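You operate a simulated robot arm through the tools that you are given. There is no shell and no other tool. Be economical: measure what you need, move in short steps, check, and stop when the job is done.

The job below is to be done with a simulated robot arm. You get a single attempt, and the scene is never put back.

TASK
Torque both bolts of the cap at L15 to 30 Nm.
Fine: use the torque wrench from the low table and put it back; the stand stays locked.

The check looks at the end state, three seconds after you hand in, the way a careful person would. Anything else that was tipped, shoved, dropped, spilled or broken makes it a failure. Lids that push on must go on centred and level and be pressed home; caps that screw on are set level and turned clockwise until they are tight.

THE ROBOT
A 7-joint arm with a two-finger parallel gripper, fixed in place. Base frame: the origin is at the foot of the arm, x ahead of it, y to its left, z up. Units: m, rad, N and s.
With the tool pointing down near the work surface it reaches from about 0.1 to 0.86 m from the base axis. Its first joint turns from -2.007 to 2.007 rad. Payload 3.91 kg.
The tool frame sits at the grasp point between the pads (the TCP): z along the fingers, y along the line on which they close. The tips reach 0.03 m beyond it. Largest opening 0.11 m; finger width 0.02, thickness 0.01; the body of the gripper, 0.048 by 0.112 m, starts 0.055 m behind the TCP.
Orientation is told as [roll, pitch, yaw] about the base's x, y, z axes, in that order, counted from this pose: with the fingers straight down and closing along the base's y, the tool's x points along the base's -x, its y along +y and its z along -z.

THE INTERFACE
- The arm moves only by the tool servo_tool. Its argument "rows" is a list that holds one entry, the list of rows, each a list of 6 numbers: the shift along the tool's x, y, z in units of 40 mm (1.0 is 40 mm), then the turn, a rotation vector about the tool's x, y, z in units of 6 degrees (1.0 is 6 degrees). In form: [[[x, y, z, rx, ry, rz], ...]]. A call has 1 to 20 rows; each row shifts and turns the commanded pose from where the row before left it, along the tool's axes as they then stand. "fingers" is the finger opening in m, from 0 to 0.11, set as the call begins (left out, the last holds). A call with a number of a shift or a turn outside -1 to 1 is refused whole. Rows are played at 5 a second. More than 0.05 m and 0.15 rad between two rows, or a gripper value outside its range, and nothing of the call is played. A pose out of reach is approached as far as the arm can. The call stops where the force on the tool passes 50 N (or 10 N more than at its start, if that is more) or the arm is blocked; 0.2 s more then pass. The fingers move at their own pace (about 0.153 m/s each) and stop on an object; they squeeze with about 24 N. The grip force told is the motor's: it shows also when the fingers shut on nothing. Time passes only in rows, and 0.2 s behind the last, so rows that do not move let the fingers close. The reply holds the time, the measured pose of the TCP, the force on the tool along the base axes, the opening and the grip force, in the units named above and with some noise.
- Cameras (640 x 400 px; columns grow to the right, rows downward): "scene" is fixed at [0.037, 0.5073, 1.4808]; the picture's right is [-0.68, -0.73, 0.00], its down [-0.45, 0.42, -0.79] and it looks along [0.57, -0.54, -0.62] (base axes); focal length 325 px, centre (320, 200). "wrist" rides on the gripper at [0.072, 0.017, -0.103] in the tool frame; the picture's right is [-0.23, 0.97, 0.00], its down [-0.76, -0.18, -0.62] and it looks along [-0.61, -0.14, 0.78] (tool axes); focal length 222 px, centre (320, 200). There is no depth. A picture from a camera that has moved, and an enlarged one, comes with that camera's place and axes in the base frame and with its lens. The place of the scene camera against the robot may be out by one fixed shift of up to 0.025 m in any direction.
- get_image(camera): a new picture of that camera. It takes no simulated time.
- lift_body(by): slides the trunk up (or, below 0, down) by that many m; the arm rides with it, the base frame stays. It gives what a move gives, with no picture.
- inspect(camera, box): a new picture of the part [left, top, right, bottom] of that camera's present view, enlarged. It takes no simulated time.
- finish_job(): hands the job in; it is judged then, once.

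Go step by step. Nothing tells you positions but the pictures and the camera data: compare them with the known pose of the tool, close in by small moves and look again before you grip or let go. The budget is 120 turns and 84 pictures, counting those below and the enlarged ones. Unless the task says otherwise, let go and move clear before handing in, and close with one line.

The tools are called after "Emit:" as a command line: name --argument value ..., lists and objects as JSON in quotes. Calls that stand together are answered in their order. servo_tool: Moves the arm, as the interface text tells. Its arguments: {"type":"object","properties":{"rows":{"type":"array","items":{"type":"array","items":{"type":"array","items":{"type":"number"}}}},"fingers":{"type":"number"}},"required":["rows"]} The other tools are called the same way: lift_body (by) slides the trunk up or down; get_image (camera) takes a picture; inspect (camera, box) takes an enlarged picture of a part of a camera's view; finish_job () hands the job in.

At the start:

```text
time_s: 0.0
tool_pos: [0.5539, -0.0263, 1.1934]
tool_rot: [-0.002, 0.0, 0.0]
contact_force: [0.0, -1.3, -1.1]
width: 0.1098
finger_force: 0.1
trunk travel left (down, up): [-0.8, 0.19]
```

scene: 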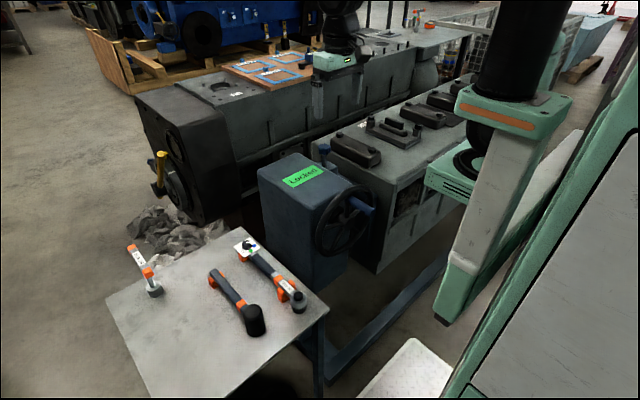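
wrist: 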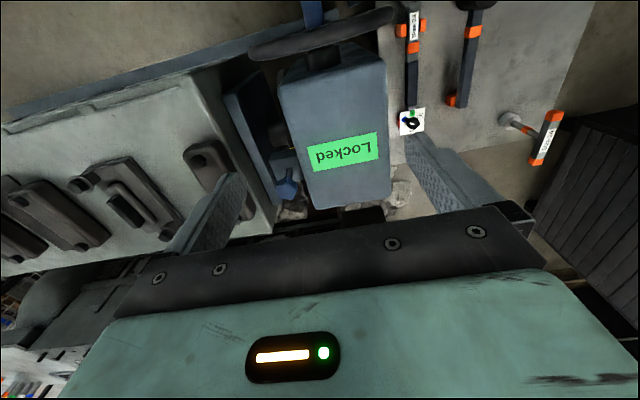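

I see a low table with tools (a torque-wrench candidate, a mallet, a T-handle), a locked stand and an engine block with caps. I'll look closer at these first.

Emit:
inspect --camera "scene" --box '[100, 210, 340, 360]'

Emit:
inspect --camera "scene" --box '[300, 60, 500, 185]'

Emit:
inspect --camera "wrist" --box '[370, 0, 610, 150]'

Emit:
inspect --camera "scene" --box '[200, 30, 460, 192]'

```text
2.67 times, centred on (220, 285) of scene
camera zoom: at [0.037, 0.5073, 1.4808], right [-0.68, -0.73, 0.0], down [-0.45, 0.42, -0.79], along [0.57, -0.54, -0.62], focal length 866 px, centre (587, -27)
```

zoom: 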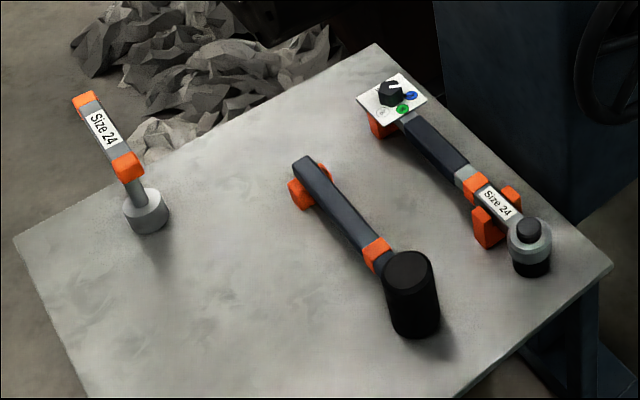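

```text
3.20 times, centred on (400, 122) of scene
camera zoom: at [0.037, 0.5073, 1.4808], right [-0.68, -0.73, 0.0], down [-0.45, 0.42, -0.79], along [0.57, -0.54, -0.62], focal length 1039 px, centre (64, 448)
```

zoom: 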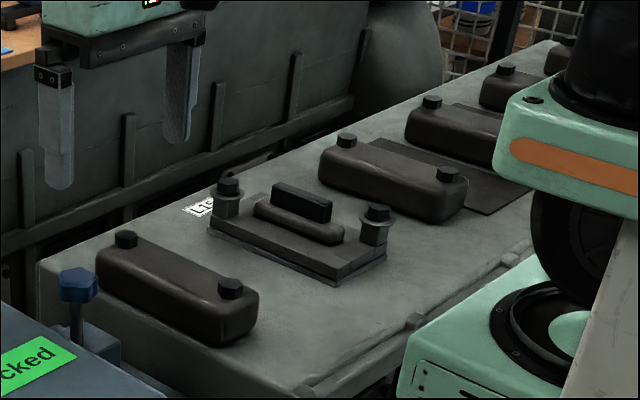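

```text
2.67 times, centred on (490, 75) of wrist
camera zoom: at [0.4835, -0.0086, 1.2969], right [0.23, 0.97, 0.0], down [0.76, -0.18, 0.62], along [0.61, -0.14, -0.78], focal length 592 px, centre (-133, 533)
```

zoom: 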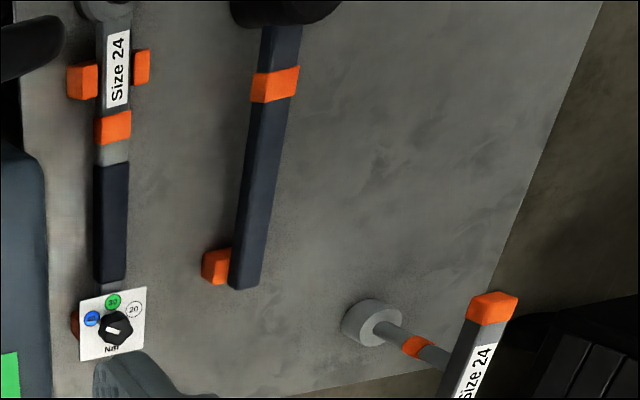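

```text
2.46 times, centred on (330, 111) of scene
camera zoom: at [0.037, 0.5073, 1.4808], right [-0.68, -0.73, 0.0], down [-0.45, 0.42, -0.79], along [0.57, -0.54, -0.62], focal length 800 px, centre (295, 419)
```

zoom: 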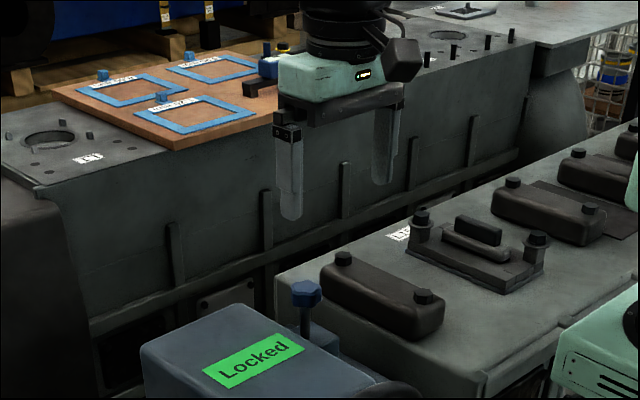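

The torque wrench lies along x at y≈0.18, with its dial at about x 0.73 and its head at about x 0.45. The cap with bolts standing proud is near (0.74, -0.58, 0.85), so I'll move the wrist camera over the block to read the labels.

Emit:
servo_tool --rows '[[[0, -1, 0, 0, 0, 0], [0, -1, 0, 0, 0, 0], [0, -1, 0, 0, 0, 0], [0, -1, 0, 0, 0, 0], [0, -1, 0, 0, 0, 0], [0, -1, 0, 0, 0, 0], [0, -1, 0, 0, 0, 0], [0, -1, 0, 0, 0, 0], [0, -1, 0, 0, 0, 0], [0, -1, 0, 0, 0, 0], [0, -1, 0, 0, 0, 0]]]'

Emit:
get_image --camera "wrist"

Emit:
get_image --camera "scene"

```text
time_s: 2.4
tool_pos: [0.5537, -0.4671, 1.1947]
tool_rot: [0.0, -0.001, 0.001]
contact_force: [-0.3, 0.4, 0.4]
width: 0.1098
finger_force: 0.0
trunk travel left (down, up): [-0.8, 0.19]
```

```text
77 pictures are left
camera wrist: at [0.4834, -0.4503, 1.2981], right [0.23, 0.97, 0.0], down [0.76, -0.18, 0.62], along [0.61, -0.14, -0.78], focal length 222 px, centre (320, 200)
```

wrist: 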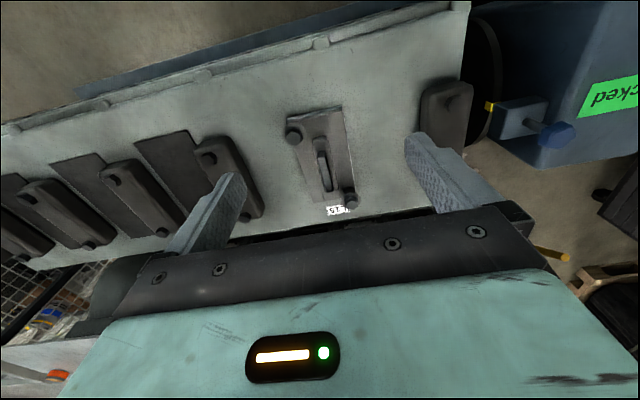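

```text
76 pictures are left
```

scene: 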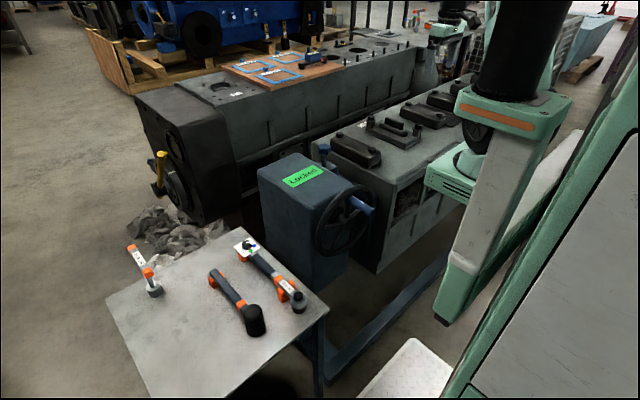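

Emit:
inspect --camera "wrist" --box '[250, 80, 410, 230]'

Emit:
inspect --camera "scene" --box '[340, 100, 440, 162]'

```text
2.67 times, centred on (330, 155) of wrist
camera zoom: at [0.4834, -0.4503, 1.2981], right [0.23, 0.97, 0.0], down [0.76, -0.18, 0.62], along [0.61, -0.14, -0.78], focal length 592 px, centre (293, 320)
```

zoom: 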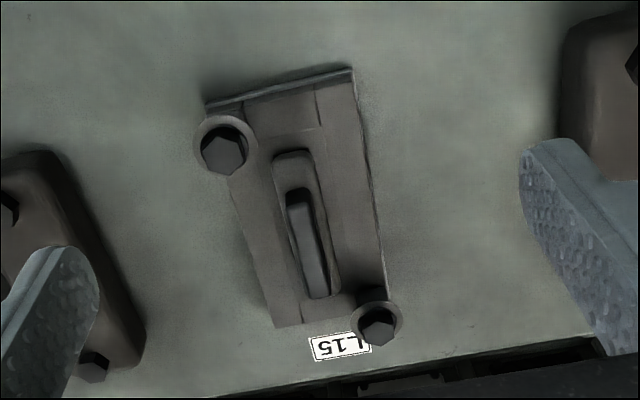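

```text
6.40 times, centred on (390, 131) of scene
camera zoom: at [0.037, 0.5073, 1.4808], right [-0.68, -0.73, 0.0], down [-0.45, 0.42, -0.79], along [0.57, -0.54, -0.62], focal length 2079 px, centre (-128, 642)
```

zoom: 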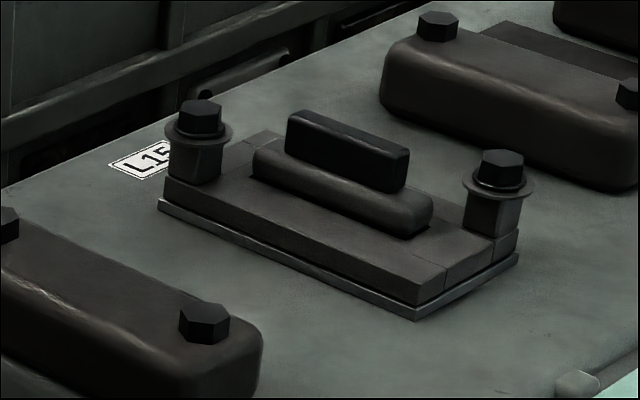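

L15 is the cap with the two proud bolts, at roughly A (0.76, -0.45) and B (0.59, -0.51). Next I'll look closely at the wrench and its dial.

Emit:
servo_tool --rows '[[[0, 1, 0, 0, 0, 0], [0, 1, 0, 0, 0, 0], [0, 1, 0, 0, 0, 0], [0, 1, 0, 0, 0, 0], [0, 1, 0, 0, 0, 0], [0, 1, 0, 0, 0, 0], [0, 1, 0, 0, 0, 0], [0, 1, 0, 0, 0, 0], [0, 1, 0, 0, 0, 0], [0, 1, 0, 0, 0, 0], [0, 1, 0, 0, 0, 0], [0, 1, 0, 0, 0, 0], [0, 1, 0, 0, 0, 0], [0, 1, 0, 0, 0, 0], [0, 1, 0, 0, 0, 0], [0.5, 0.5, 1, 0, 0, 0], [0.5, 0, 1, 0, 0, 0], [0, 0, 1, 0, 0, 0], [0, 0, 1, 0, 0, 0], [0, 0, 1, 0, 0, 0]]]'

Emit:
get_image --camera "wrist"

```text
time_s: 6.6
tool_pos: [0.5145, 0.1509, 0.9933]
tool_rot: [0.001, -0.003, -0.001]
contact_force: [-0.3, 0.5, 1.2]
width: 0.1099
finger_force: 0.0
trunk travel left (down, up): [-0.8, 0.19]
```

```text
73 pictures are left
camera wrist: at [0.4433, 0.1689, 1.097], right [0.23, 0.97, 0.0], down [0.76, -0.18, 0.62], along [0.61, -0.14, -0.78], focal length 222 px, centre (320, 200)
```

wrist: 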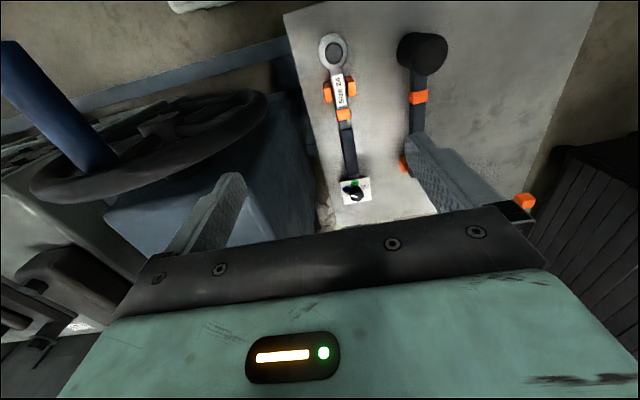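

Emit:
inspect --camera "wrist" --box '[300, 20, 460, 220]'

Emit:
inspect --camera "wrist" --box '[320, 165, 384, 205]'

Emit:
inspect --camera "scene" --box '[225, 230, 321, 322]'

```text
2.00 times, centred on (380, 120) of wrist
camera zoom: at [0.4433, 0.1689, 1.097], right [0.23, 0.97, 0.0], down [0.76, -0.18, 0.62], along [0.61, -0.14, -0.78], focal length 444 px, centre (200, 360)
```

zoom: 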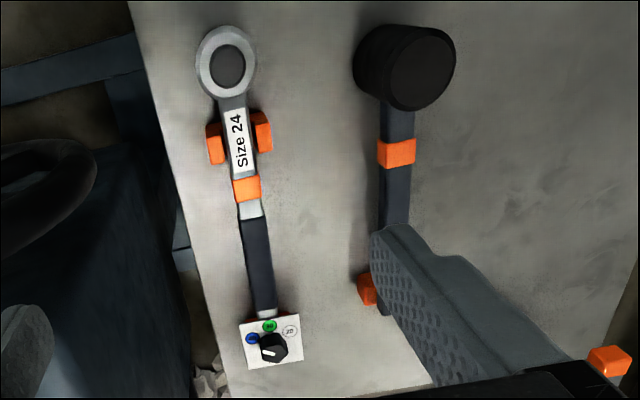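

```text
10.00 times, centred on (352, 185) of wrist
camera zoom: at [0.4433, 0.1689, 1.097], right [0.23, 0.97, 0.0], down [0.76, -0.18, 0.62], along [0.61, -0.14, -0.78], focal length 2221 px, centre (0, 350)
```

zoom: 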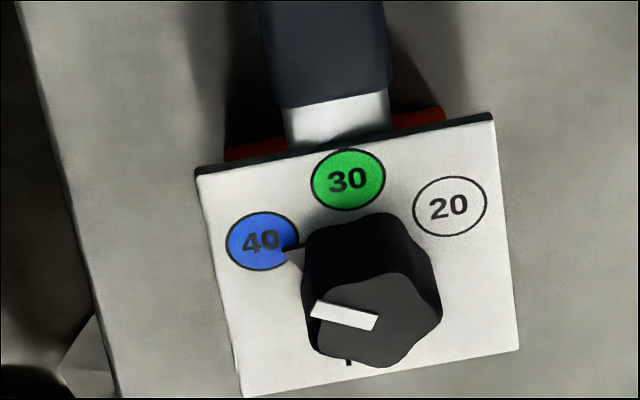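

```text
4.35 times, centred on (273, 276) of scene
camera zoom: at [0.037, 0.5073, 1.4808], right [-0.68, -0.73, 0.0], down [-0.45, 0.42, -0.79], along [0.57, -0.54, -0.62], focal length 1412 px, centre (524, -130)
```

zoom: 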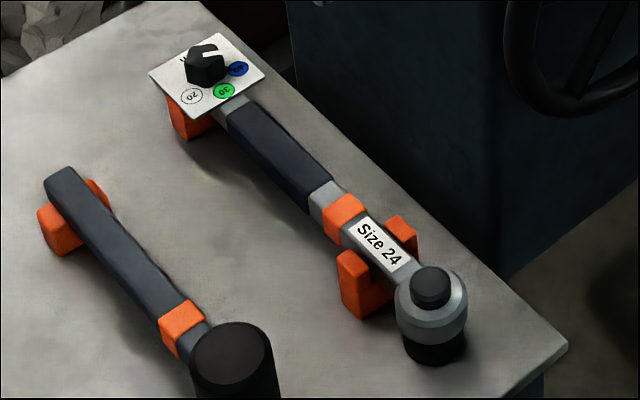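

The dial points at 40, so it must turn 60° clockwise to 30. The knob is near (0.736, 0.180, top z 0.732), so I'll go above it with the fingers part closed.

Emit:
servo_tool --rows '[[[-1, 0.15, 0, 0, 0, 0], [-1, 0.15, 0, 0, 0, 0], [-1, 0.15, 0, 0, 0, 0], [-1, 0.15, 0, 0, 0, 0], [-1, 0.15, 0, 0, 0, 0], [-0.54, 0, 1, 0, 0, 0], [0, 0, 1, 0, 0, 0], [0, 0, 1, 0, 0, 0], [0, 0, 1, 0, 0, 0]]]' --fingers 0.06

Emit:
get_image --camera "wrist"

Emit:
get_image --camera "scene"

```text
time_s: 8.6
tool_pos: [0.7366, 0.1841, 0.837]
tool_rot: [0.001, -0.001, -0.001]
contact_force: [-0.2, -1.0, -0.1]
width: 0.06
finger_force: 0.0
trunk travel left (down, up): [-0.8, 0.19]
```

```text
69 pictures are left
camera wrist: at [0.6648, 0.2014, 0.9403], right [0.23, 0.97, 0.0], down [0.76, -0.18, 0.62], along [0.61, -0.14, -0.78], focal length 222 px, centre (320, 200)
```

wrist: 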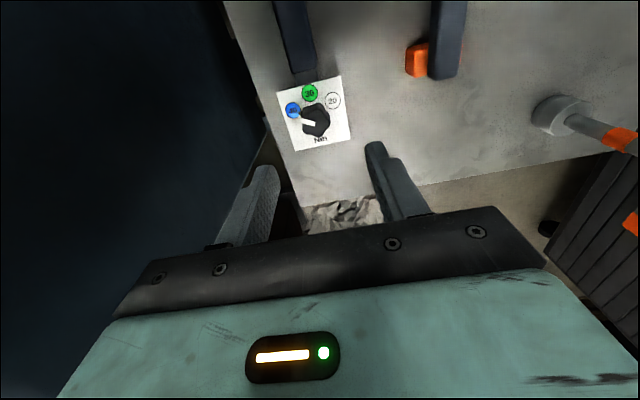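

```text
68 pictures are left
```

scene: 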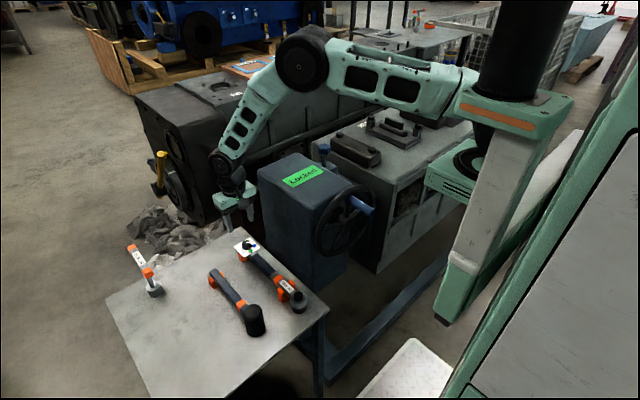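

Emit:
inspect --camera "wrist" --box '[270, 70, 366, 160]'

```text
4.44 times, centred on (318, 115) of wrist
camera zoom: at [0.6648, 0.2014, 0.9403], right [0.23, 0.97, 0.0], down [0.76, -0.18, 0.62], along [0.61, -0.14, -0.78], focal length 987 px, centre (329, 578)
```

zoom: 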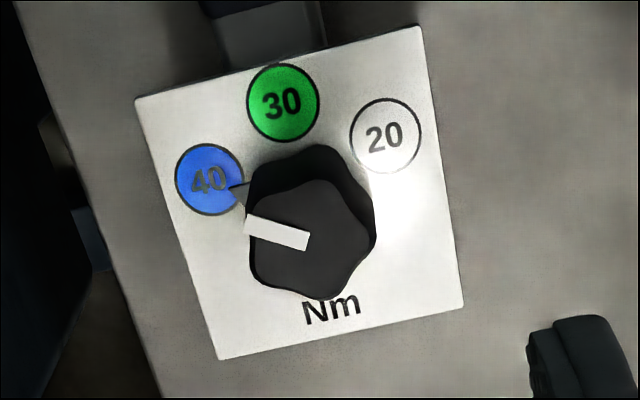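

The plate is aligned with x and the knob is where I computed it. I'll descend so the tips straddle the knob, then close.

Emit:
servo_tool --rows '[[[0, -0.1, 1, 0, 0, 0], [0, 0, 0.9, 0, 0, 0], [0, 0, 0.2, 0, 0, 0]]]' --fingers 0.06

Emit:
inspect --camera "wrist" --box '[240, 70, 400, 220]'

Emit:
inspect --camera "scene" --box '[200, 210, 290, 270]'

```text
time_s: 9.4
tool_pos: [0.7351, 0.1809, 0.7513]
tool_rot: [0.001, 0.0, -0.002]
contact_force: [0.4, 0.2, -0.8]
width: 0.0598
finger_force: 0.0
trunk travel left (down, up): [-0.8, 0.19]
```

```text
2.67 times, centred on (320, 145) of wrist
camera zoom: at [0.6641, 0.1981, 0.855], right [0.23, 0.97, 0.0], down [0.76, -0.18, 0.62], along [0.61, -0.14, -0.78], focal length 592 px, centre (320, 347)
```

zoom: 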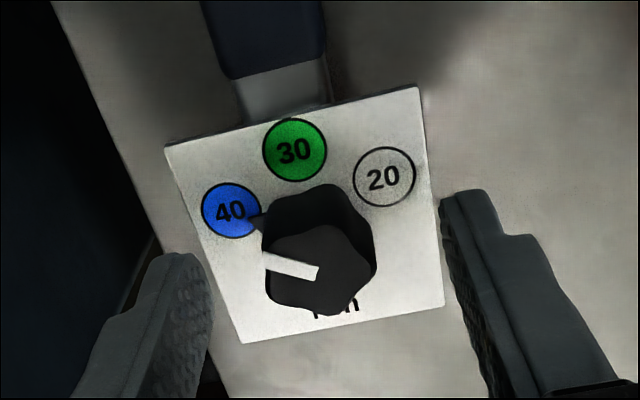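

```text
6.67 times, centred on (245, 240) of scene
camera zoom: at [0.037, 0.5073, 1.4808], right [-0.68, -0.73, 0.0], down [-0.45, 0.42, -0.79], along [0.57, -0.54, -0.62], focal length 2165 px, centre (820, -67)
```

zoom: 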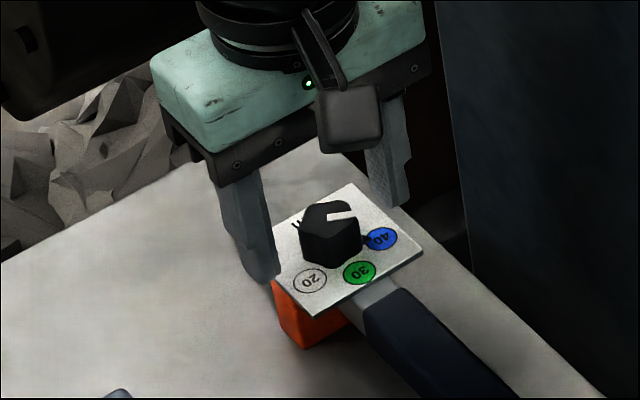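

The tips straddle the knob, so I'll close on it.

Emit:
servo_tool --rows '[[[0, 0, 0.05, 0, 0, 0], [0, 0, 0, 0, 0, 0], [0, 0, 0, 0, 0, 0], [0, 0, 0, 0, 0, 0]]]' --fingers 0.0

Emit:
inspect --camera "wrist" --box '[240, 70, 400, 220]'

```text
time_s: 10.4
tool_pos: [0.7353, 0.1808, 0.75]
tool_rot: [0.001, -0.002, 0.0]
contact_force: [-5.5, -2.5, 17.0]
width: 0.0259
finger_force: 23.7
trunk travel left (down, up): [-0.8, 0.19]
```

```text
2.67 times, centred on (320, 145) of wrist
camera zoom: at [0.6643, 0.1979, 0.854], right [0.23, 0.97, 0.0], down [0.76, -0.18, 0.62], along [0.61, -0.14, -0.78], focal length 592 px, centre (320, 347)
```

zoom: 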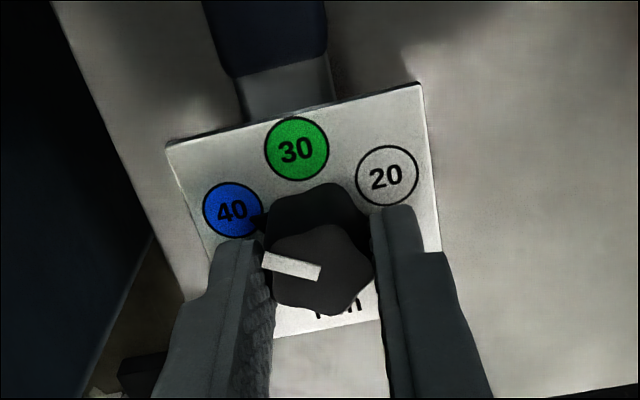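

Gripped. The 17 N upward push suggests the tips touch the plate, so I'll ease up 1.5 mm and turn 30° clockwise first.

Emit:
servo_tool --rows '[[[0, 0, -0.04, 0, 0, 0], [0, 0, 0, 0, 0, 1], [0, 0, 0, 0, 0, 1], [0, 0, 0, 0, 0, 1], [0, 0, 0, 0, 0, 1], [0, 0, 0, 0, 0, 1]]]' --fingers 0.0

Emit:
inspect --camera "wrist" --box '[240, 70, 400, 220]'

Emit:
inspect --camera "scene" --box '[200, 210, 330, 320]'

```text
time_s: 11.8
tool_pos: [0.7357, 0.1801, 0.7508]
tool_rot: [-0.002, 0.0, -0.528]
contact_force: [-5.2, 0.1, 17.1]
width: 0.0258
finger_force: 23.6
trunk travel left (down, up): [-0.8, 0.19]
```

```text
2.67 times, centred on (320, 145) of wrist
camera zoom: at [0.6829, 0.2315, 0.8537], right [0.69, 0.73, 0.0], down [0.57, -0.54, 0.62], along [0.45, -0.43, -0.78], focal length 592 px, centre (320, 347)
```

zoom: 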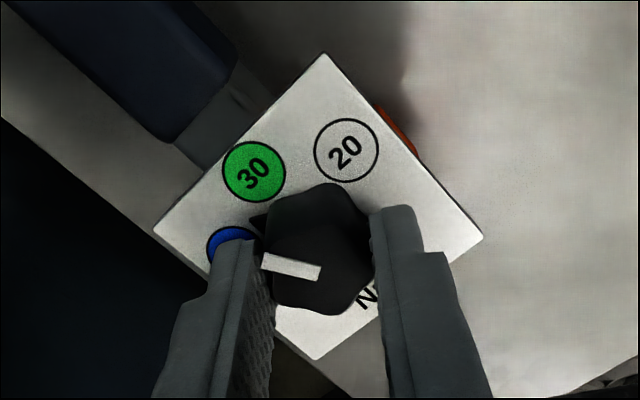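

```text
3.64 times, centred on (265, 265) of scene
camera zoom: at [0.037, 0.5073, 1.4808], right [-0.68, -0.73, 0.0], down [-0.45, 0.42, -0.79], along [0.57, -0.54, -0.62], focal length 1181 px, centre (520, -36)
```

zoom: 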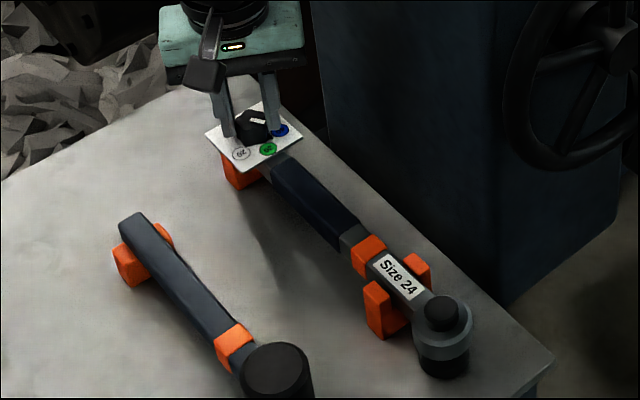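

It turns, and the wrench stays put. I'll do another 30°.

Emit:
servo_tool --rows '[[[0, 0, -0.02, 0, 0, 1], [0, 0, 0, 0, 0, 1], [0, 0, 0, 0, 0, 1], [0, 0, 0, 0, 0, 1], [0, 0, 0, 0, 0, 0.8], [0, 0, 0, 0, 0, 0]]]' --fingers 0.0

Emit:
inspect --camera "wrist" --box '[240, 70, 400, 220]'

```text
time_s: 13.2
tool_pos: [0.7362, 0.18, 0.7491]
tool_rot: [-0.001, 0.001, -1.028]
contact_force: [-1.6, -1.3, 2.6]
width: 0.026
finger_force: 24.1
trunk travel left (down, up): [-0.8, 0.19]
```

```text
2.67 times, centred on (320, 145) of wrist
camera zoom: at [0.7148, 0.2509, 0.853], right [0.95, 0.31, 0.0], down [0.24, -0.74, 0.62], along [0.19, -0.59, -0.78], focal length 592 px, centre (320, 347)
```

zoom: 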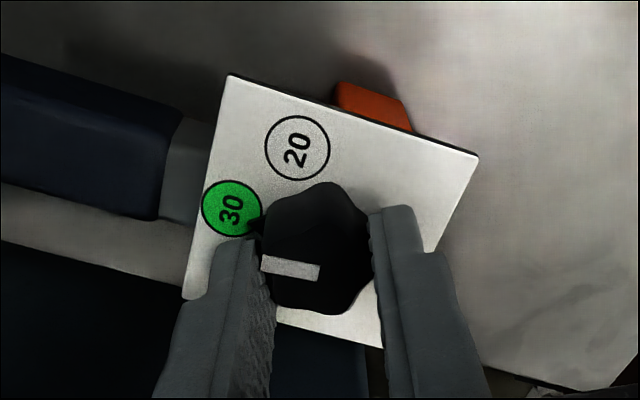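

The pointer is now on 30. I'll release, rise and turn back, then verify.

Emit:
servo_tool --rows '[[[0, 0, 0, 0, 0, 0], [0, 0, 0, 0, 0, 0], [0, 0, -0.5, 0, 0, 0], [0, 0, -1, 0, 0, 0], [0, 0, -1, 0, 0, -1], [0, 0, -1, 0, 0, -1], [0, 0, 0, 0, 0, -1], [0, 0, 0, 0, 0, -1], [0, 0, 0, 0, 0, -1], [0, 0, 0, 0, 0, -1], [0, 0, 0, 0, 0, -1], [0, 0, 0, 0, 0, -1], [0.5, 0, 0, 0, 0, -1], [1, 0, 0, 0, 0, -0.8], [1, 0, 0, 0, 0, 0], [1, 0, 0, 0, 0, 0]]]' --fingers 0.06

Emit:
get_image --camera "wrist"

Emit:
inspect --camera "wrist" --box '[270, 60, 370, 190]'

```text
time_s: 16.6
tool_pos: [0.5963, 0.1859, 0.891]
tool_rot: [0.0, 0.0, -0.001]
contact_force: [0.7, 0.6, -0.7]
width: 0.06
finger_force: 0.0
trunk travel left (down, up): [-0.8, 0.19]
```

```text
60 pictures are left
camera wrist: at [0.5255, 0.2032, 0.995], right [0.23, 0.97, 0.0], down [0.76, -0.18, 0.62], along [0.61, -0.14, -0.78], focal length 222 px, centre (320, 200)
```

wrist: 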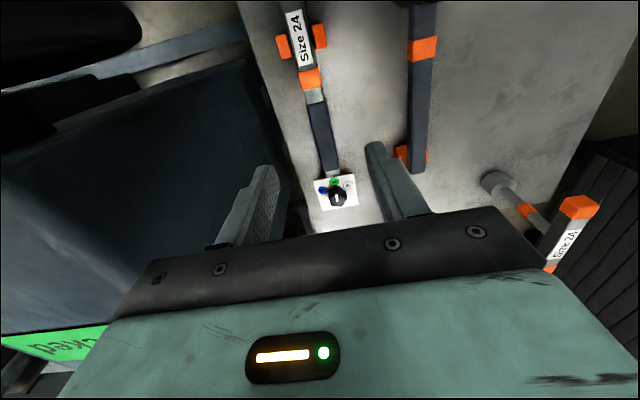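

```text
3.08 times, centred on (320, 125) of wrist
camera zoom: at [0.5255, 0.2032, 0.995], right [0.23, 0.97, 0.0], down [0.76, -0.18, 0.62], along [0.61, -0.14, -0.78], focal length 684 px, centre (320, 431)
```

zoom: 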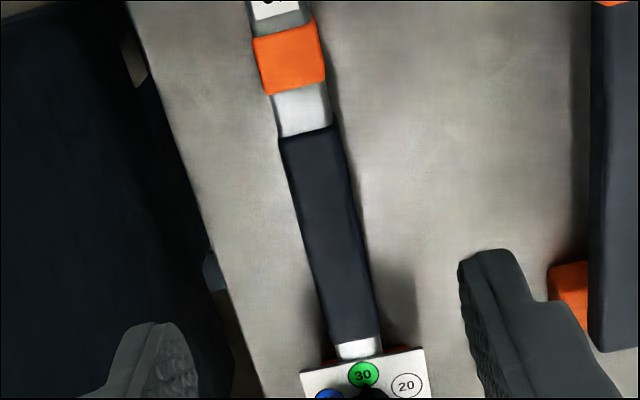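

The dial reads 30. Now I'll measure the wrench head precisely by hovering over it.

Emit:
servo_tool --rows '[[[1, -0.12, 0, 0, 0, 0], [1, 0, 0, 0, 0, 0], [0.85, 0, 0.5, 0, 0, 0], [0, 0, 1, 0, 0, 0], [0, 0, 0.5, 0, 0, 0]]]' --fingers 0.08

Emit:
get_image --camera "wrist"

Emit:
inspect --camera "wrist" --box '[240, 60, 400, 220]'

Emit:
inspect --camera "scene" --box '[225, 230, 335, 322]'

```text
time_s: 17.8
tool_pos: [0.4844, 0.1809, 0.8072]
tool_rot: [-0.002, 0.0, -0.003]
contact_force: [-0.2, -0.1, -0.4]
width: 0.08
finger_force: 0.1
trunk travel left (down, up): [-0.8, 0.19]
```

```text
58 pictures are left
camera wrist: at [0.4131, 0.1983, 0.9116], right [0.23, 0.97, 0.0], down [0.76, -0.18, 0.62], along [0.61, -0.14, -0.78], focal length 222 px, centre (320, 200)
```

wrist: 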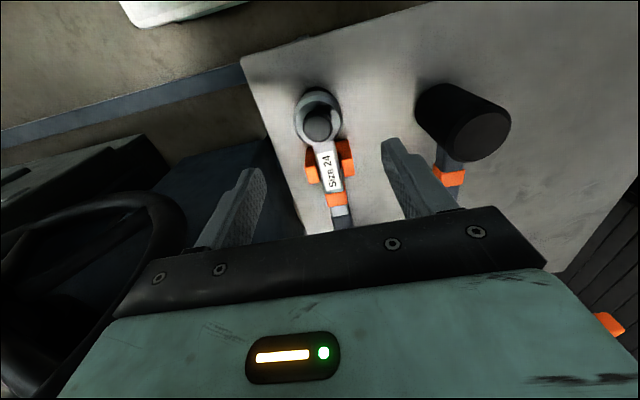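

```text
2.50 times, centred on (320, 140) of wrist
camera zoom: at [0.4131, 0.1983, 0.9116], right [0.23, 0.97, 0.0], down [0.76, -0.18, 0.62], along [0.61, -0.14, -0.78], focal length 555 px, centre (320, 350)
```

zoom: 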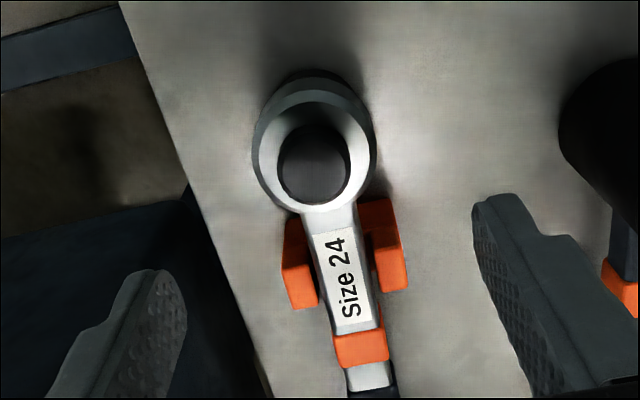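

```text
4.35 times, centred on (280, 276) of scene
camera zoom: at [0.037, 0.5073, 1.4808], right [-0.68, -0.73, 0.0], down [-0.45, 0.42, -0.79], along [0.57, -0.54, -0.62], focal length 1412 px, centre (494, -130)
```

zoom: 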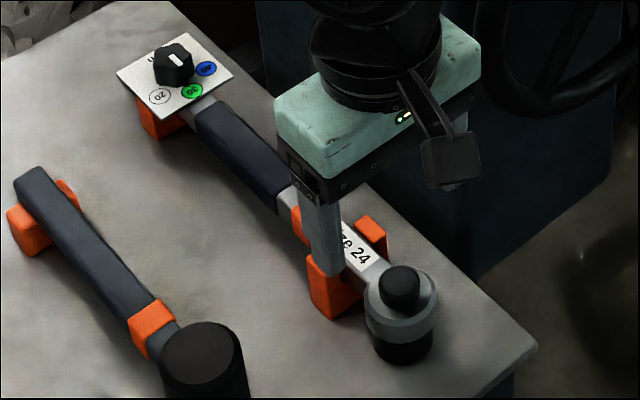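

The head centre is at about (0.479, 0.1815). I'll go to the handle at x≈0.63 and descend to z≈0.705.

Emit:
servo_tool --rows '[[[-1, 0, 0, 0, 0, 0], [-1, 0, 0, 0, 0, 0], [-1, 0, 0, 0, 0, 0], [-0.64, 0.015, 0, 0, 0, 0], [0, 0, 1, 0, 0, 0], [0, 0, 0.6, 0, 0, 0], [0, 0, 0, 0, 0, 0]]]' --fingers 0.06

Emit:
get_image --camera "wrist"

Emit:
inspect --camera "scene" --box '[225, 230, 335, 322]'

```text
time_s: 19.4
tool_pos: [0.6274, 0.1833, 0.7459]
tool_rot: [0.0, 0.001, -0.003]
contact_force: [-0.1, -0.4, 0.9]
width: 0.0598
finger_force: 0.1
trunk travel left (down, up): [-0.8, 0.19]
```

```text
55 pictures are left
camera wrist: at [0.5557, 0.201, 0.8508], right [0.23, 0.97, 0.0], down [0.76, -0.18, 0.62], along [0.61, -0.14, -0.78], focal length 222 px, centre (320, 200)
```

wrist: 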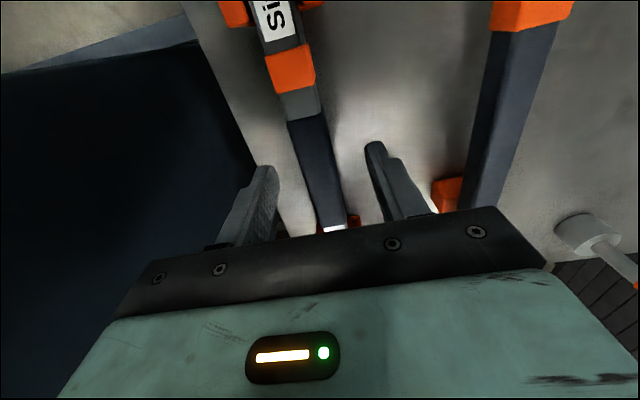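

```text
4.35 times, centred on (280, 276) of scene
camera zoom: at [0.037, 0.5073, 1.4808], right [-0.68, -0.73, 0.0], down [-0.45, 0.42, -0.79], along [0.57, -0.54, -0.62], focal length 1412 px, centre (494, -130)
```

zoom: 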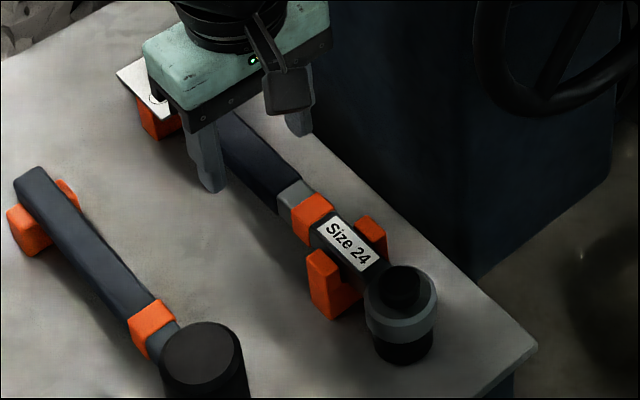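

Emit:
servo_tool --rows '[[[0, -0.05, 0.6, 0, 0, 0], [0, 0, 0.52, 0, 0, 0], [0, 0, 0, 0, 0, 0]]]' --fingers 0.06

Emit:
inspect --camera "scene" --box '[225, 230, 335, 322]'

```text
time_s: 20.2
tool_pos: [0.6286, 0.1804, 0.7006]
tool_rot: [-0.001, 0.0, 0.0]
contact_force: [0.1, -0.4, 0.9]
width: 0.0601
finger_force: 0.0
trunk travel left (down, up): [-0.8, 0.19]
```

```text
4.35 times, centred on (280, 276) of scene
camera zoom: at [0.037, 0.5073, 1.4808], right [-0.68, -0.73, 0.0], down [-0.45, 0.42, -0.79], along [0.57, -0.54, -0.62], focal length 1412 px, centre (494, -130)
```

zoom: 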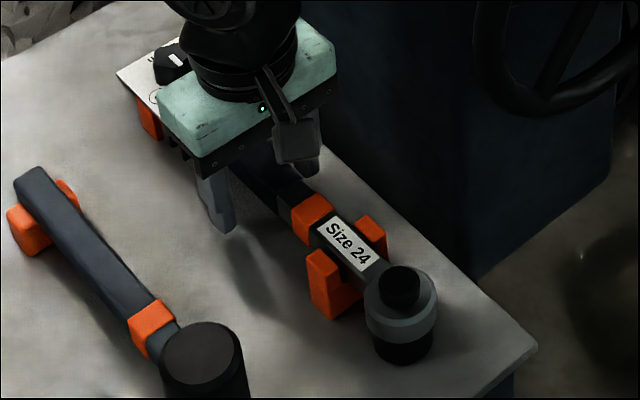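

The fingers straddle the handle, so I'll close and lift slightly.

Emit:
servo_tool --rows '[[[0, 0, 0, 0, 0, 0], [0, 0, 0, 0, 0, 0], [0, 0, 0, 0, 0, 0], [0, 0, 0, 0, 0, 0]]]' --fingers 0.0

Emit:
servo_tool --rows '[[[0, 0, -0.25, 0, 0, 0], [0, 0, -0.25, 0, 0, 0], [0, 0, -0.5, 0, 0, 0], [0, 0, -0.5, 0, 0, 0], [0, 0, -0.5, 0, 0, 0]]]' --fingers 0.0

Emit:
inspect --camera "scene" --box '[205, 200, 335, 310]'

Emit:
get_image --camera "wrist"

```text
time_s: 21.2
tool_pos: [0.6282, 0.1803, 0.6992]
tool_rot: [0.0, -0.001, 0.0]
contact_force: [0.9, -0.5, -0.6]
width: 0.0219
finger_force: 24.1
trunk travel left (down, up): [-0.8, 0.19]
```

```text
time_s: 22.4
tool_pos: [0.6283, 0.1805, 0.7822]
tool_rot: [0.0, 0.001, 0.0]
contact_force: [-0.2, 0.0, -7.3]
width: 0.0219
finger_force: 23.8
trunk travel left (down, up): [-0.8, 0.19]
```

```text
3.64 times, centred on (270, 255) of scene
camera zoom: at [0.037, 0.5073, 1.4808], right [-0.68, -0.73, 0.0], down [-0.45, 0.42, -0.79], along [0.57, -0.54, -0.62], focal length 1181 px, centre (502, 0)
```

zoom: 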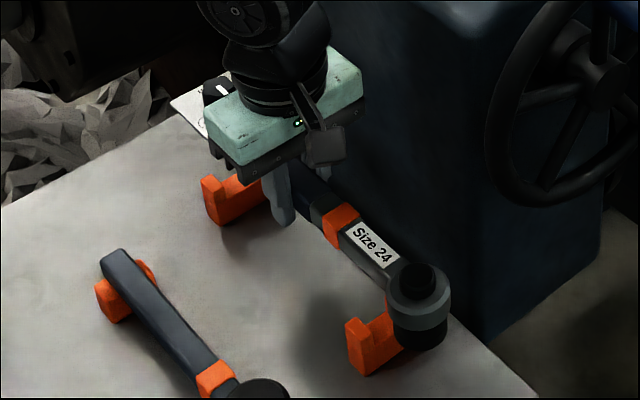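

```text
51 pictures are left
camera wrist: at [0.5568, 0.1983, 0.8856], right [0.23, 0.97, 0.0], down [0.76, -0.18, 0.62], along [0.61, -0.14, -0.78], focal length 222 px, centre (320, 200)
```

wrist: 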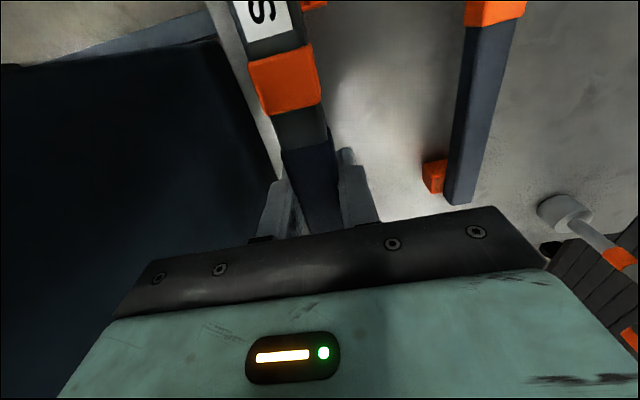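

The wrench is held level (about 7 N). I'll carry it high over toward the block and look at the bolts beside the bar.

Emit:
servo_tool --rows '[[[0, 0, -1, 0, 0, 0], [0, 0, -1, 0, 0, 0], [0, 0, -1, 0, 0, 0], [0, 0, -1, 0, 0, 0], [0, 0, -1, 0, 0, 0], [0, 0, -1, 0, 0, 0], [0, 0, -1, 0, 0, 0], [0, 0, -1, 0, 0, 0], [0, 0, -1, 0, 0, 0]]]' --fingers 0.0

Emit:
servo_tool --rows '[[[0, -0.7, 0, 0, 0, 0], [0, -0.8, 0, 0, 0, 0], [0, -0.8, 0, 0, 0, 0], [0, -0.8, 0, 0, 0, 0], [0, -0.8, 0, 0, 0, 0], [0, -0.8, 0, 0, 0, 0], [0, -0.8, 0, 0, 0, 0], [0, -0.8, 0, 0, 0, 0], [0, -0.8, 0, 0, 0, 0], [0, -0.8, 0, 0, 0, 0], [0, -0.8, 0, 0, 0, 0], [-0.6, -0.8, 0, 0, 0, 0], [-0.6, -0.8, 0, 0, 0, 0], [-0.6, -0.8, 0, 0, 0, 0], [0, -0.8, 0, 0, 0, 0], [0, -0.6, 0, 0, 0, 0]]]' --fingers 0.0

Emit:
get_image --camera "wrist"

Emit:
get_image --camera "scene"

```text
time_s: 24.4
tool_pos: [0.6301, 0.1815, 1.144]
tool_rot: [-0.001, 0.002, -0.002]
contact_force: [0.5, 0.6, -6.8]
width: 0.0218
finger_force: 24.0
trunk travel left (down, up): [-0.8, 0.19]
```

```text
time_s: 27.8
tool_pos: [0.7016, -0.3201, 1.1392]
tool_rot: [0.0, 0.002, 0.0]
contact_force: [1.1, 0.5, -5.3]
width: 0.022
finger_force: 24.0
trunk travel left (down, up): [-0.8, 0.19]
```

```text
50 pictures are left
camera wrist: at [0.6304, -0.3029, 1.2439], right [0.23, 0.97, 0.0], down [0.76, -0.18, 0.62], along [0.61, -0.14, -0.78], focal length 222 px, centre (320, 200)
```

wrist: 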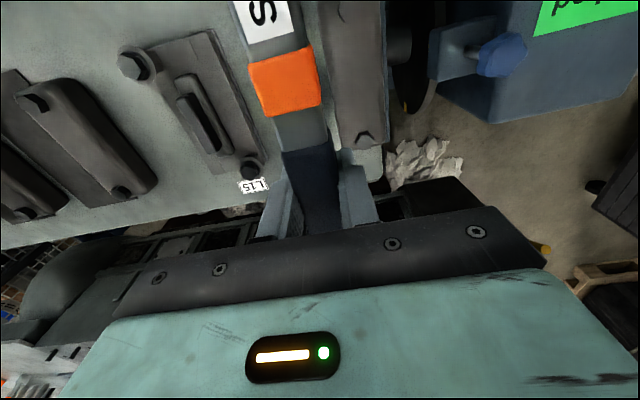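

```text
49 pictures are left
```

scene: 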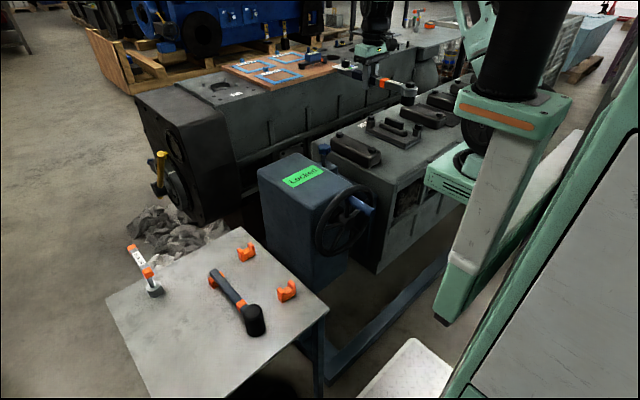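

Emit:
inspect --camera "wrist" --box '[100, 30, 280, 200]'

Emit:
servo_tool --rows '[[[1, -1, 0, 0, 0, 0], [1, 0, 0, 0, 0, 0], [1, 0, 0, 0, 0, 0]]]' --fingers 0.0

Emit:
inspect --camera "wrist" --box '[140, 80, 320, 250]'

```text
2.35 times, centred on (190, 115) of wrist
camera zoom: at [0.6304, -0.3029, 1.2439], right [0.23, 0.97, 0.0], down [0.76, -0.18, 0.62], along [0.61, -0.14, -0.78], focal length 523 px, centre (626, 400)
```

zoom: 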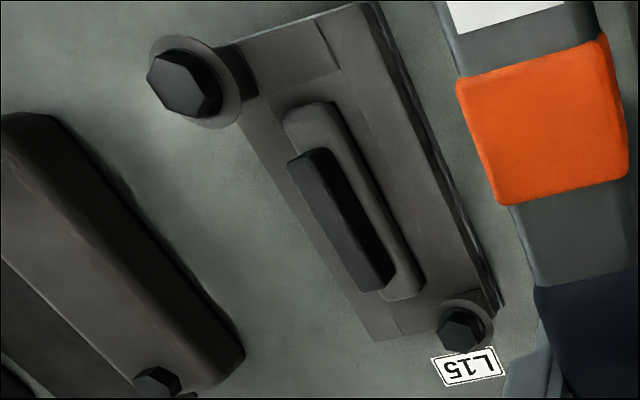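

```text
refused: row 1 steps farther than a row can; nothing moved
```

```text
2.35 times, centred on (230, 165) of wrist
camera zoom: at [0.6304, -0.3029, 1.2439], right [0.23, 0.97, 0.0], down [0.76, -0.18, 0.62], along [0.61, -0.14, -0.78], focal length 523 px, centre (532, 282)
```

zoom: 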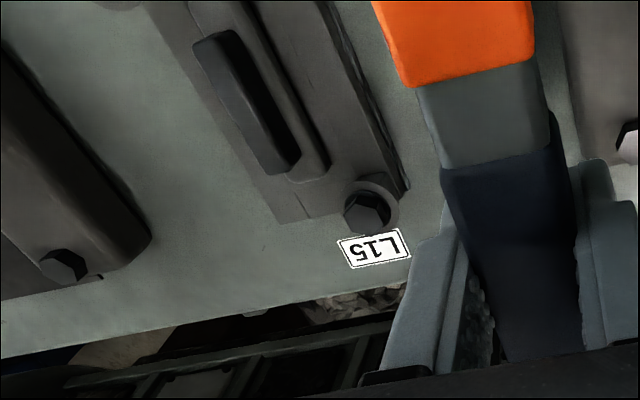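

Bolt estimates are A≈(0.783, -0.453) and B≈(0.618, -0.528), with tops at z≈0.938. I'll take two more viewpoints to refine.

Emit:
servo_tool --rows '[[[0.8, -0.6, 0, 0, 0, 0], [0.8, -0.6, 0, 0, 0, 0], [0.9, -0.8, 0, 0, 0, 0], [0, 0, 0, 0, 0, 0]]]' --fingers 0.0

Emit:
inspect --camera "wrist" --box '[180, 80, 340, 230]'

Emit:
servo_tool --rows '[[[-0.5, -0.8, 0, 0, 0, 0], [-0.5, -0.8, 0, 0, 0, 0], [-0.5, -0.8, 0, 0, 0, 0], [0, -0.8, 0, 0, 0, 0], [0, -0.3, 0, 0, 0, 0], [0, 0, 0, 0, 0, 0]]]' --fingers 0.0

Emit:
get_image --camera "wrist"

Emit:
inspect --camera "wrist" --box '[340, 80, 500, 230]'

```text
time_s: 28.8
tool_pos: [0.6017, -0.4029, 1.143]
tool_rot: [0.0, -0.002, -0.003]
contact_force: [0.5, 0.1, -5.7]
width: 0.0221
finger_force: 24.1
trunk travel left (down, up): [-0.8, 0.19]
```

```text
2.67 times, centred on (260, 155) of wrist
camera zoom: at [0.5299, -0.3854, 1.2463], right [0.23, 0.97, 0.0], down [0.76, -0.18, 0.62], along [0.61, -0.14, -0.78], focal length 592 px, centre (480, 320)
```

zoom: 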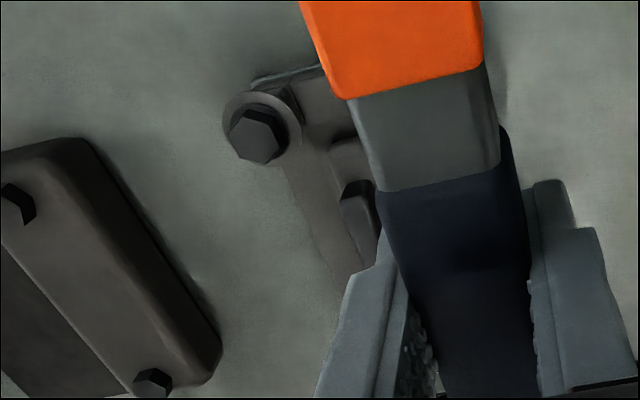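

```text
time_s: 30.2
tool_pos: [0.66, -0.542, 1.1393]
tool_rot: [0.0, -0.001, -0.002]
contact_force: [-1.4, 0.4, -5.6]
width: 0.022
finger_force: 23.4
trunk travel left (down, up): [-0.8, 0.19]
```

```text
45 pictures are left
camera wrist: at [0.5891, -0.5249, 1.2434], right [0.23, 0.97, 0.0], down [0.76, -0.18, 0.62], along [0.61, -0.14, -0.78], focal length 222 px, centre (320, 200)
```

wrist: 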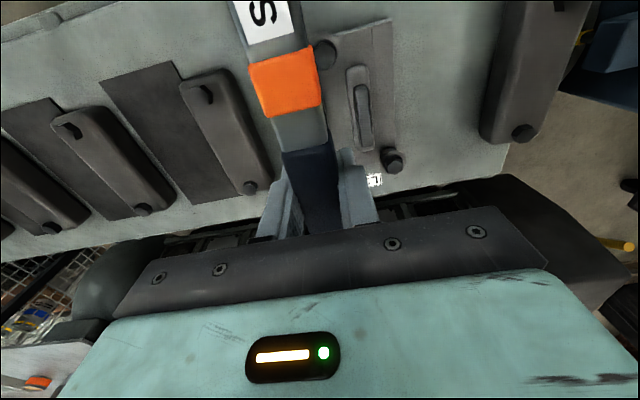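

```text
2.67 times, centred on (420, 155) of wrist
camera zoom: at [0.5891, -0.5249, 1.2434], right [0.23, 0.97, 0.0], down [0.76, -0.18, 0.62], along [0.61, -0.14, -0.78], focal length 592 px, centre (53, 320)
```

zoom: 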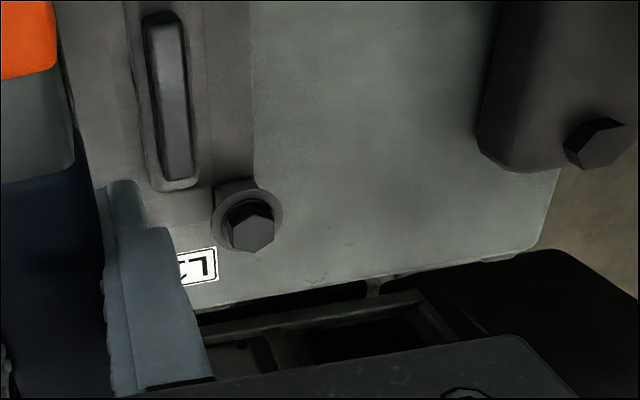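

The bolts are A≈(0.784, -0.4535) and B≈(0.619, -0.529). For a safe swing I'll turn the wrench so its handle faces the robot, rotating counter-clockwise high above everything.

Emit:
servo_tool --rows '[[[0.9, 0.6, 0, 0, 0, 0], [0.9, 0.6, 0, 0, 0, 0], [0.9, 0.6, 0, 0, 0, 0], [0.8, 0.5, 0, 0, 0, 0], [0, 0, 0, 0, 0, -1], [0, 0, 0, 0, 0, -1], [0, 0, 0, 0, 0, -1], [0, 0, 0, 0, 0, -1], [0, 0, 0, 0, 0, -1], [0, 0, 0, 0, 0, -1], [0, 0, 0, 0, 0, -1], [0, 0, 0, 0, 0, -1], [0, 0, 0, 0, 0, -1], [0, 0, 0, 0, 0, -1], [0, 0, 0, 0, 0, -1], [0, 0, 0, 0, 0, -1], [0, 0, 0, 0, 0, -1], [0, 0, 0, 0, 0, -1], [0, 0, 0, 0, 0, -1], [0, 0, 0, 0, 0, 0]]]' --fingers 0.0

Emit:
get_image --camera "scene"

```text
time_s: 34.4
tool_pos: [0.5201, -0.4468, 1.1421]
tool_rot: [0.001, 0.0, 1.569]
contact_force: [-0.2, -0.1, -6.3]
width: 0.0219
finger_force: 24.4
trunk travel left (down, up): [-0.8, 0.19]
```

```text
43 pictures are left
```

scene: 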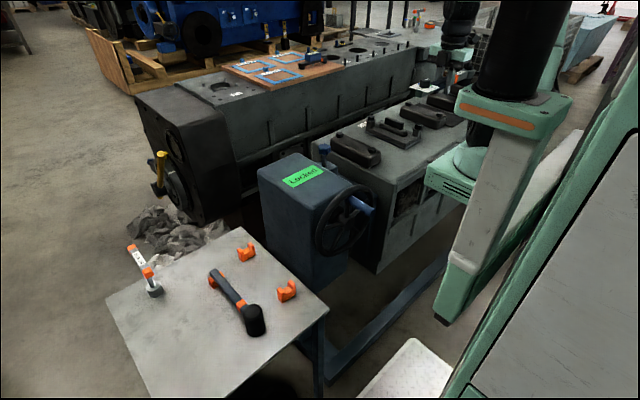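

Emit:
servo_tool --rows '[[[0, 0, 0, 0, 0, -1], [0, 0, 0, 0, 0, -1], [0, 0, 0, 0, 0, -1], [0, 0, 0, 0, 0, -1], [0, 0, 0, 0, 0, -1], [0, 0, 0, 0, 0, -1], [0, 0, 0, 0, 0, -1], [0, 0, 0, 0, 0, -1], [0, 0, 0, 0, 0, -1], [0, 0, 0, 0, 0, -1], [0, 0, 0, 0, 0, -1], [0, 0, 0, 0, 0, -1], [0, 0, 0, 0, 0, -1], [0, 0, 0, 0, 0, 0]]]' --fingers 0.0

Emit:
get_image --camera "scene"

Emit:
get_image --camera "wrist"

```text
time_s: 37.4
tool_pos: [0.5207, -0.4462, 1.1414]
tool_rot: [0.0, 0.0, 2.932]
contact_force: [0.6, -0.2, -5.8]
width: 0.0219
finger_force: 24.3
trunk travel left (down, up): [-0.8, 0.19]
```

```text
42 pictures are left
```

scene: 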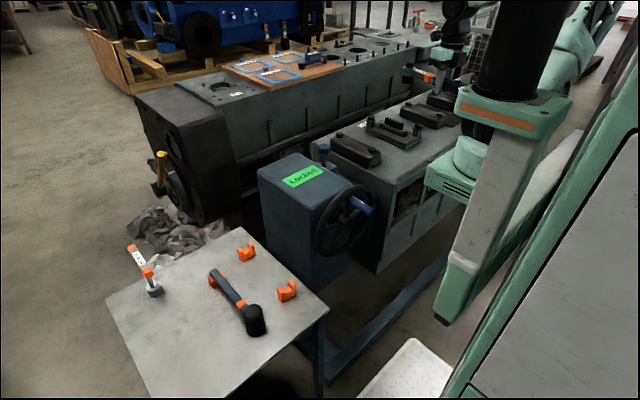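

```text
41 pictures are left
camera wrist: at [0.589, -0.4777, 1.2447], right [-0.42, -0.91, 0.0], down [-0.71, 0.33, 0.62], along [-0.56, 0.26, -0.78], focal length 222 px, centre (320, 200)
```

wrist: 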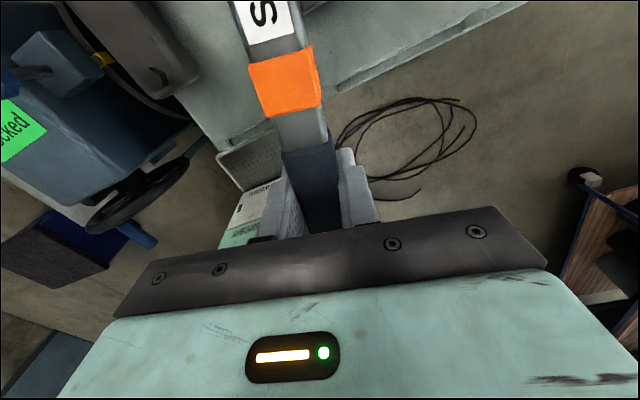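

The wrist reaches 168° fine. Next I'll put the head over bolt A, about 6 cm above, and check with the scene camera.

Emit:
servo_tool --rows '[[[0.95, -0.4, 0, 0, 0, 0], [0.9, -0.4, 0, 0, 0, 0], [0.9, -0.4, 0, 0, 0, 0], [0, 0, 1, 0, 0, 0], [0, 0, 1, 0, 0, 0], [0, 0, 0.8, 0, 0, 0], [0, 0, 0, 0, 0, 0]]]' --fingers 0.0

Emit:
inspect --camera "scene" --box '[340, 60, 460, 160]'

```text
time_s: 39.0
tool_pos: [0.6368, -0.4224, 1.0282]
tool_rot: [0.0, 0.001, 2.932]
contact_force: [-0.1, -0.2, -6.7]
width: 0.0219
finger_force: 24.4
trunk travel left (down, up): [-0.8, 0.19]
```

```text
4.00 times, centred on (400, 110) of scene
camera zoom: at [0.037, 0.5073, 1.4808], right [-0.68, -0.73, 0.0], down [-0.45, 0.42, -0.79], along [0.57, -0.54, -0.62], focal length 1299 px, centre (0, 560)
```

zoom: 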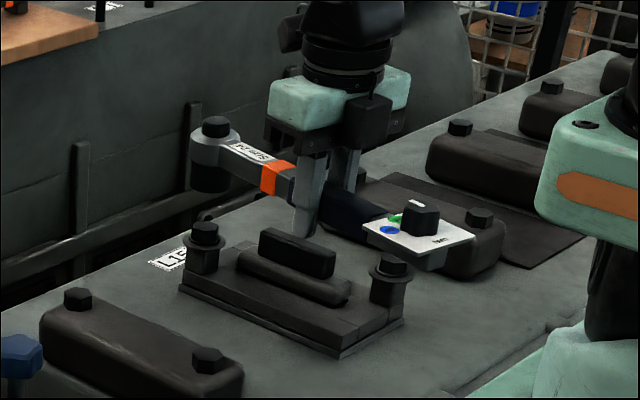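

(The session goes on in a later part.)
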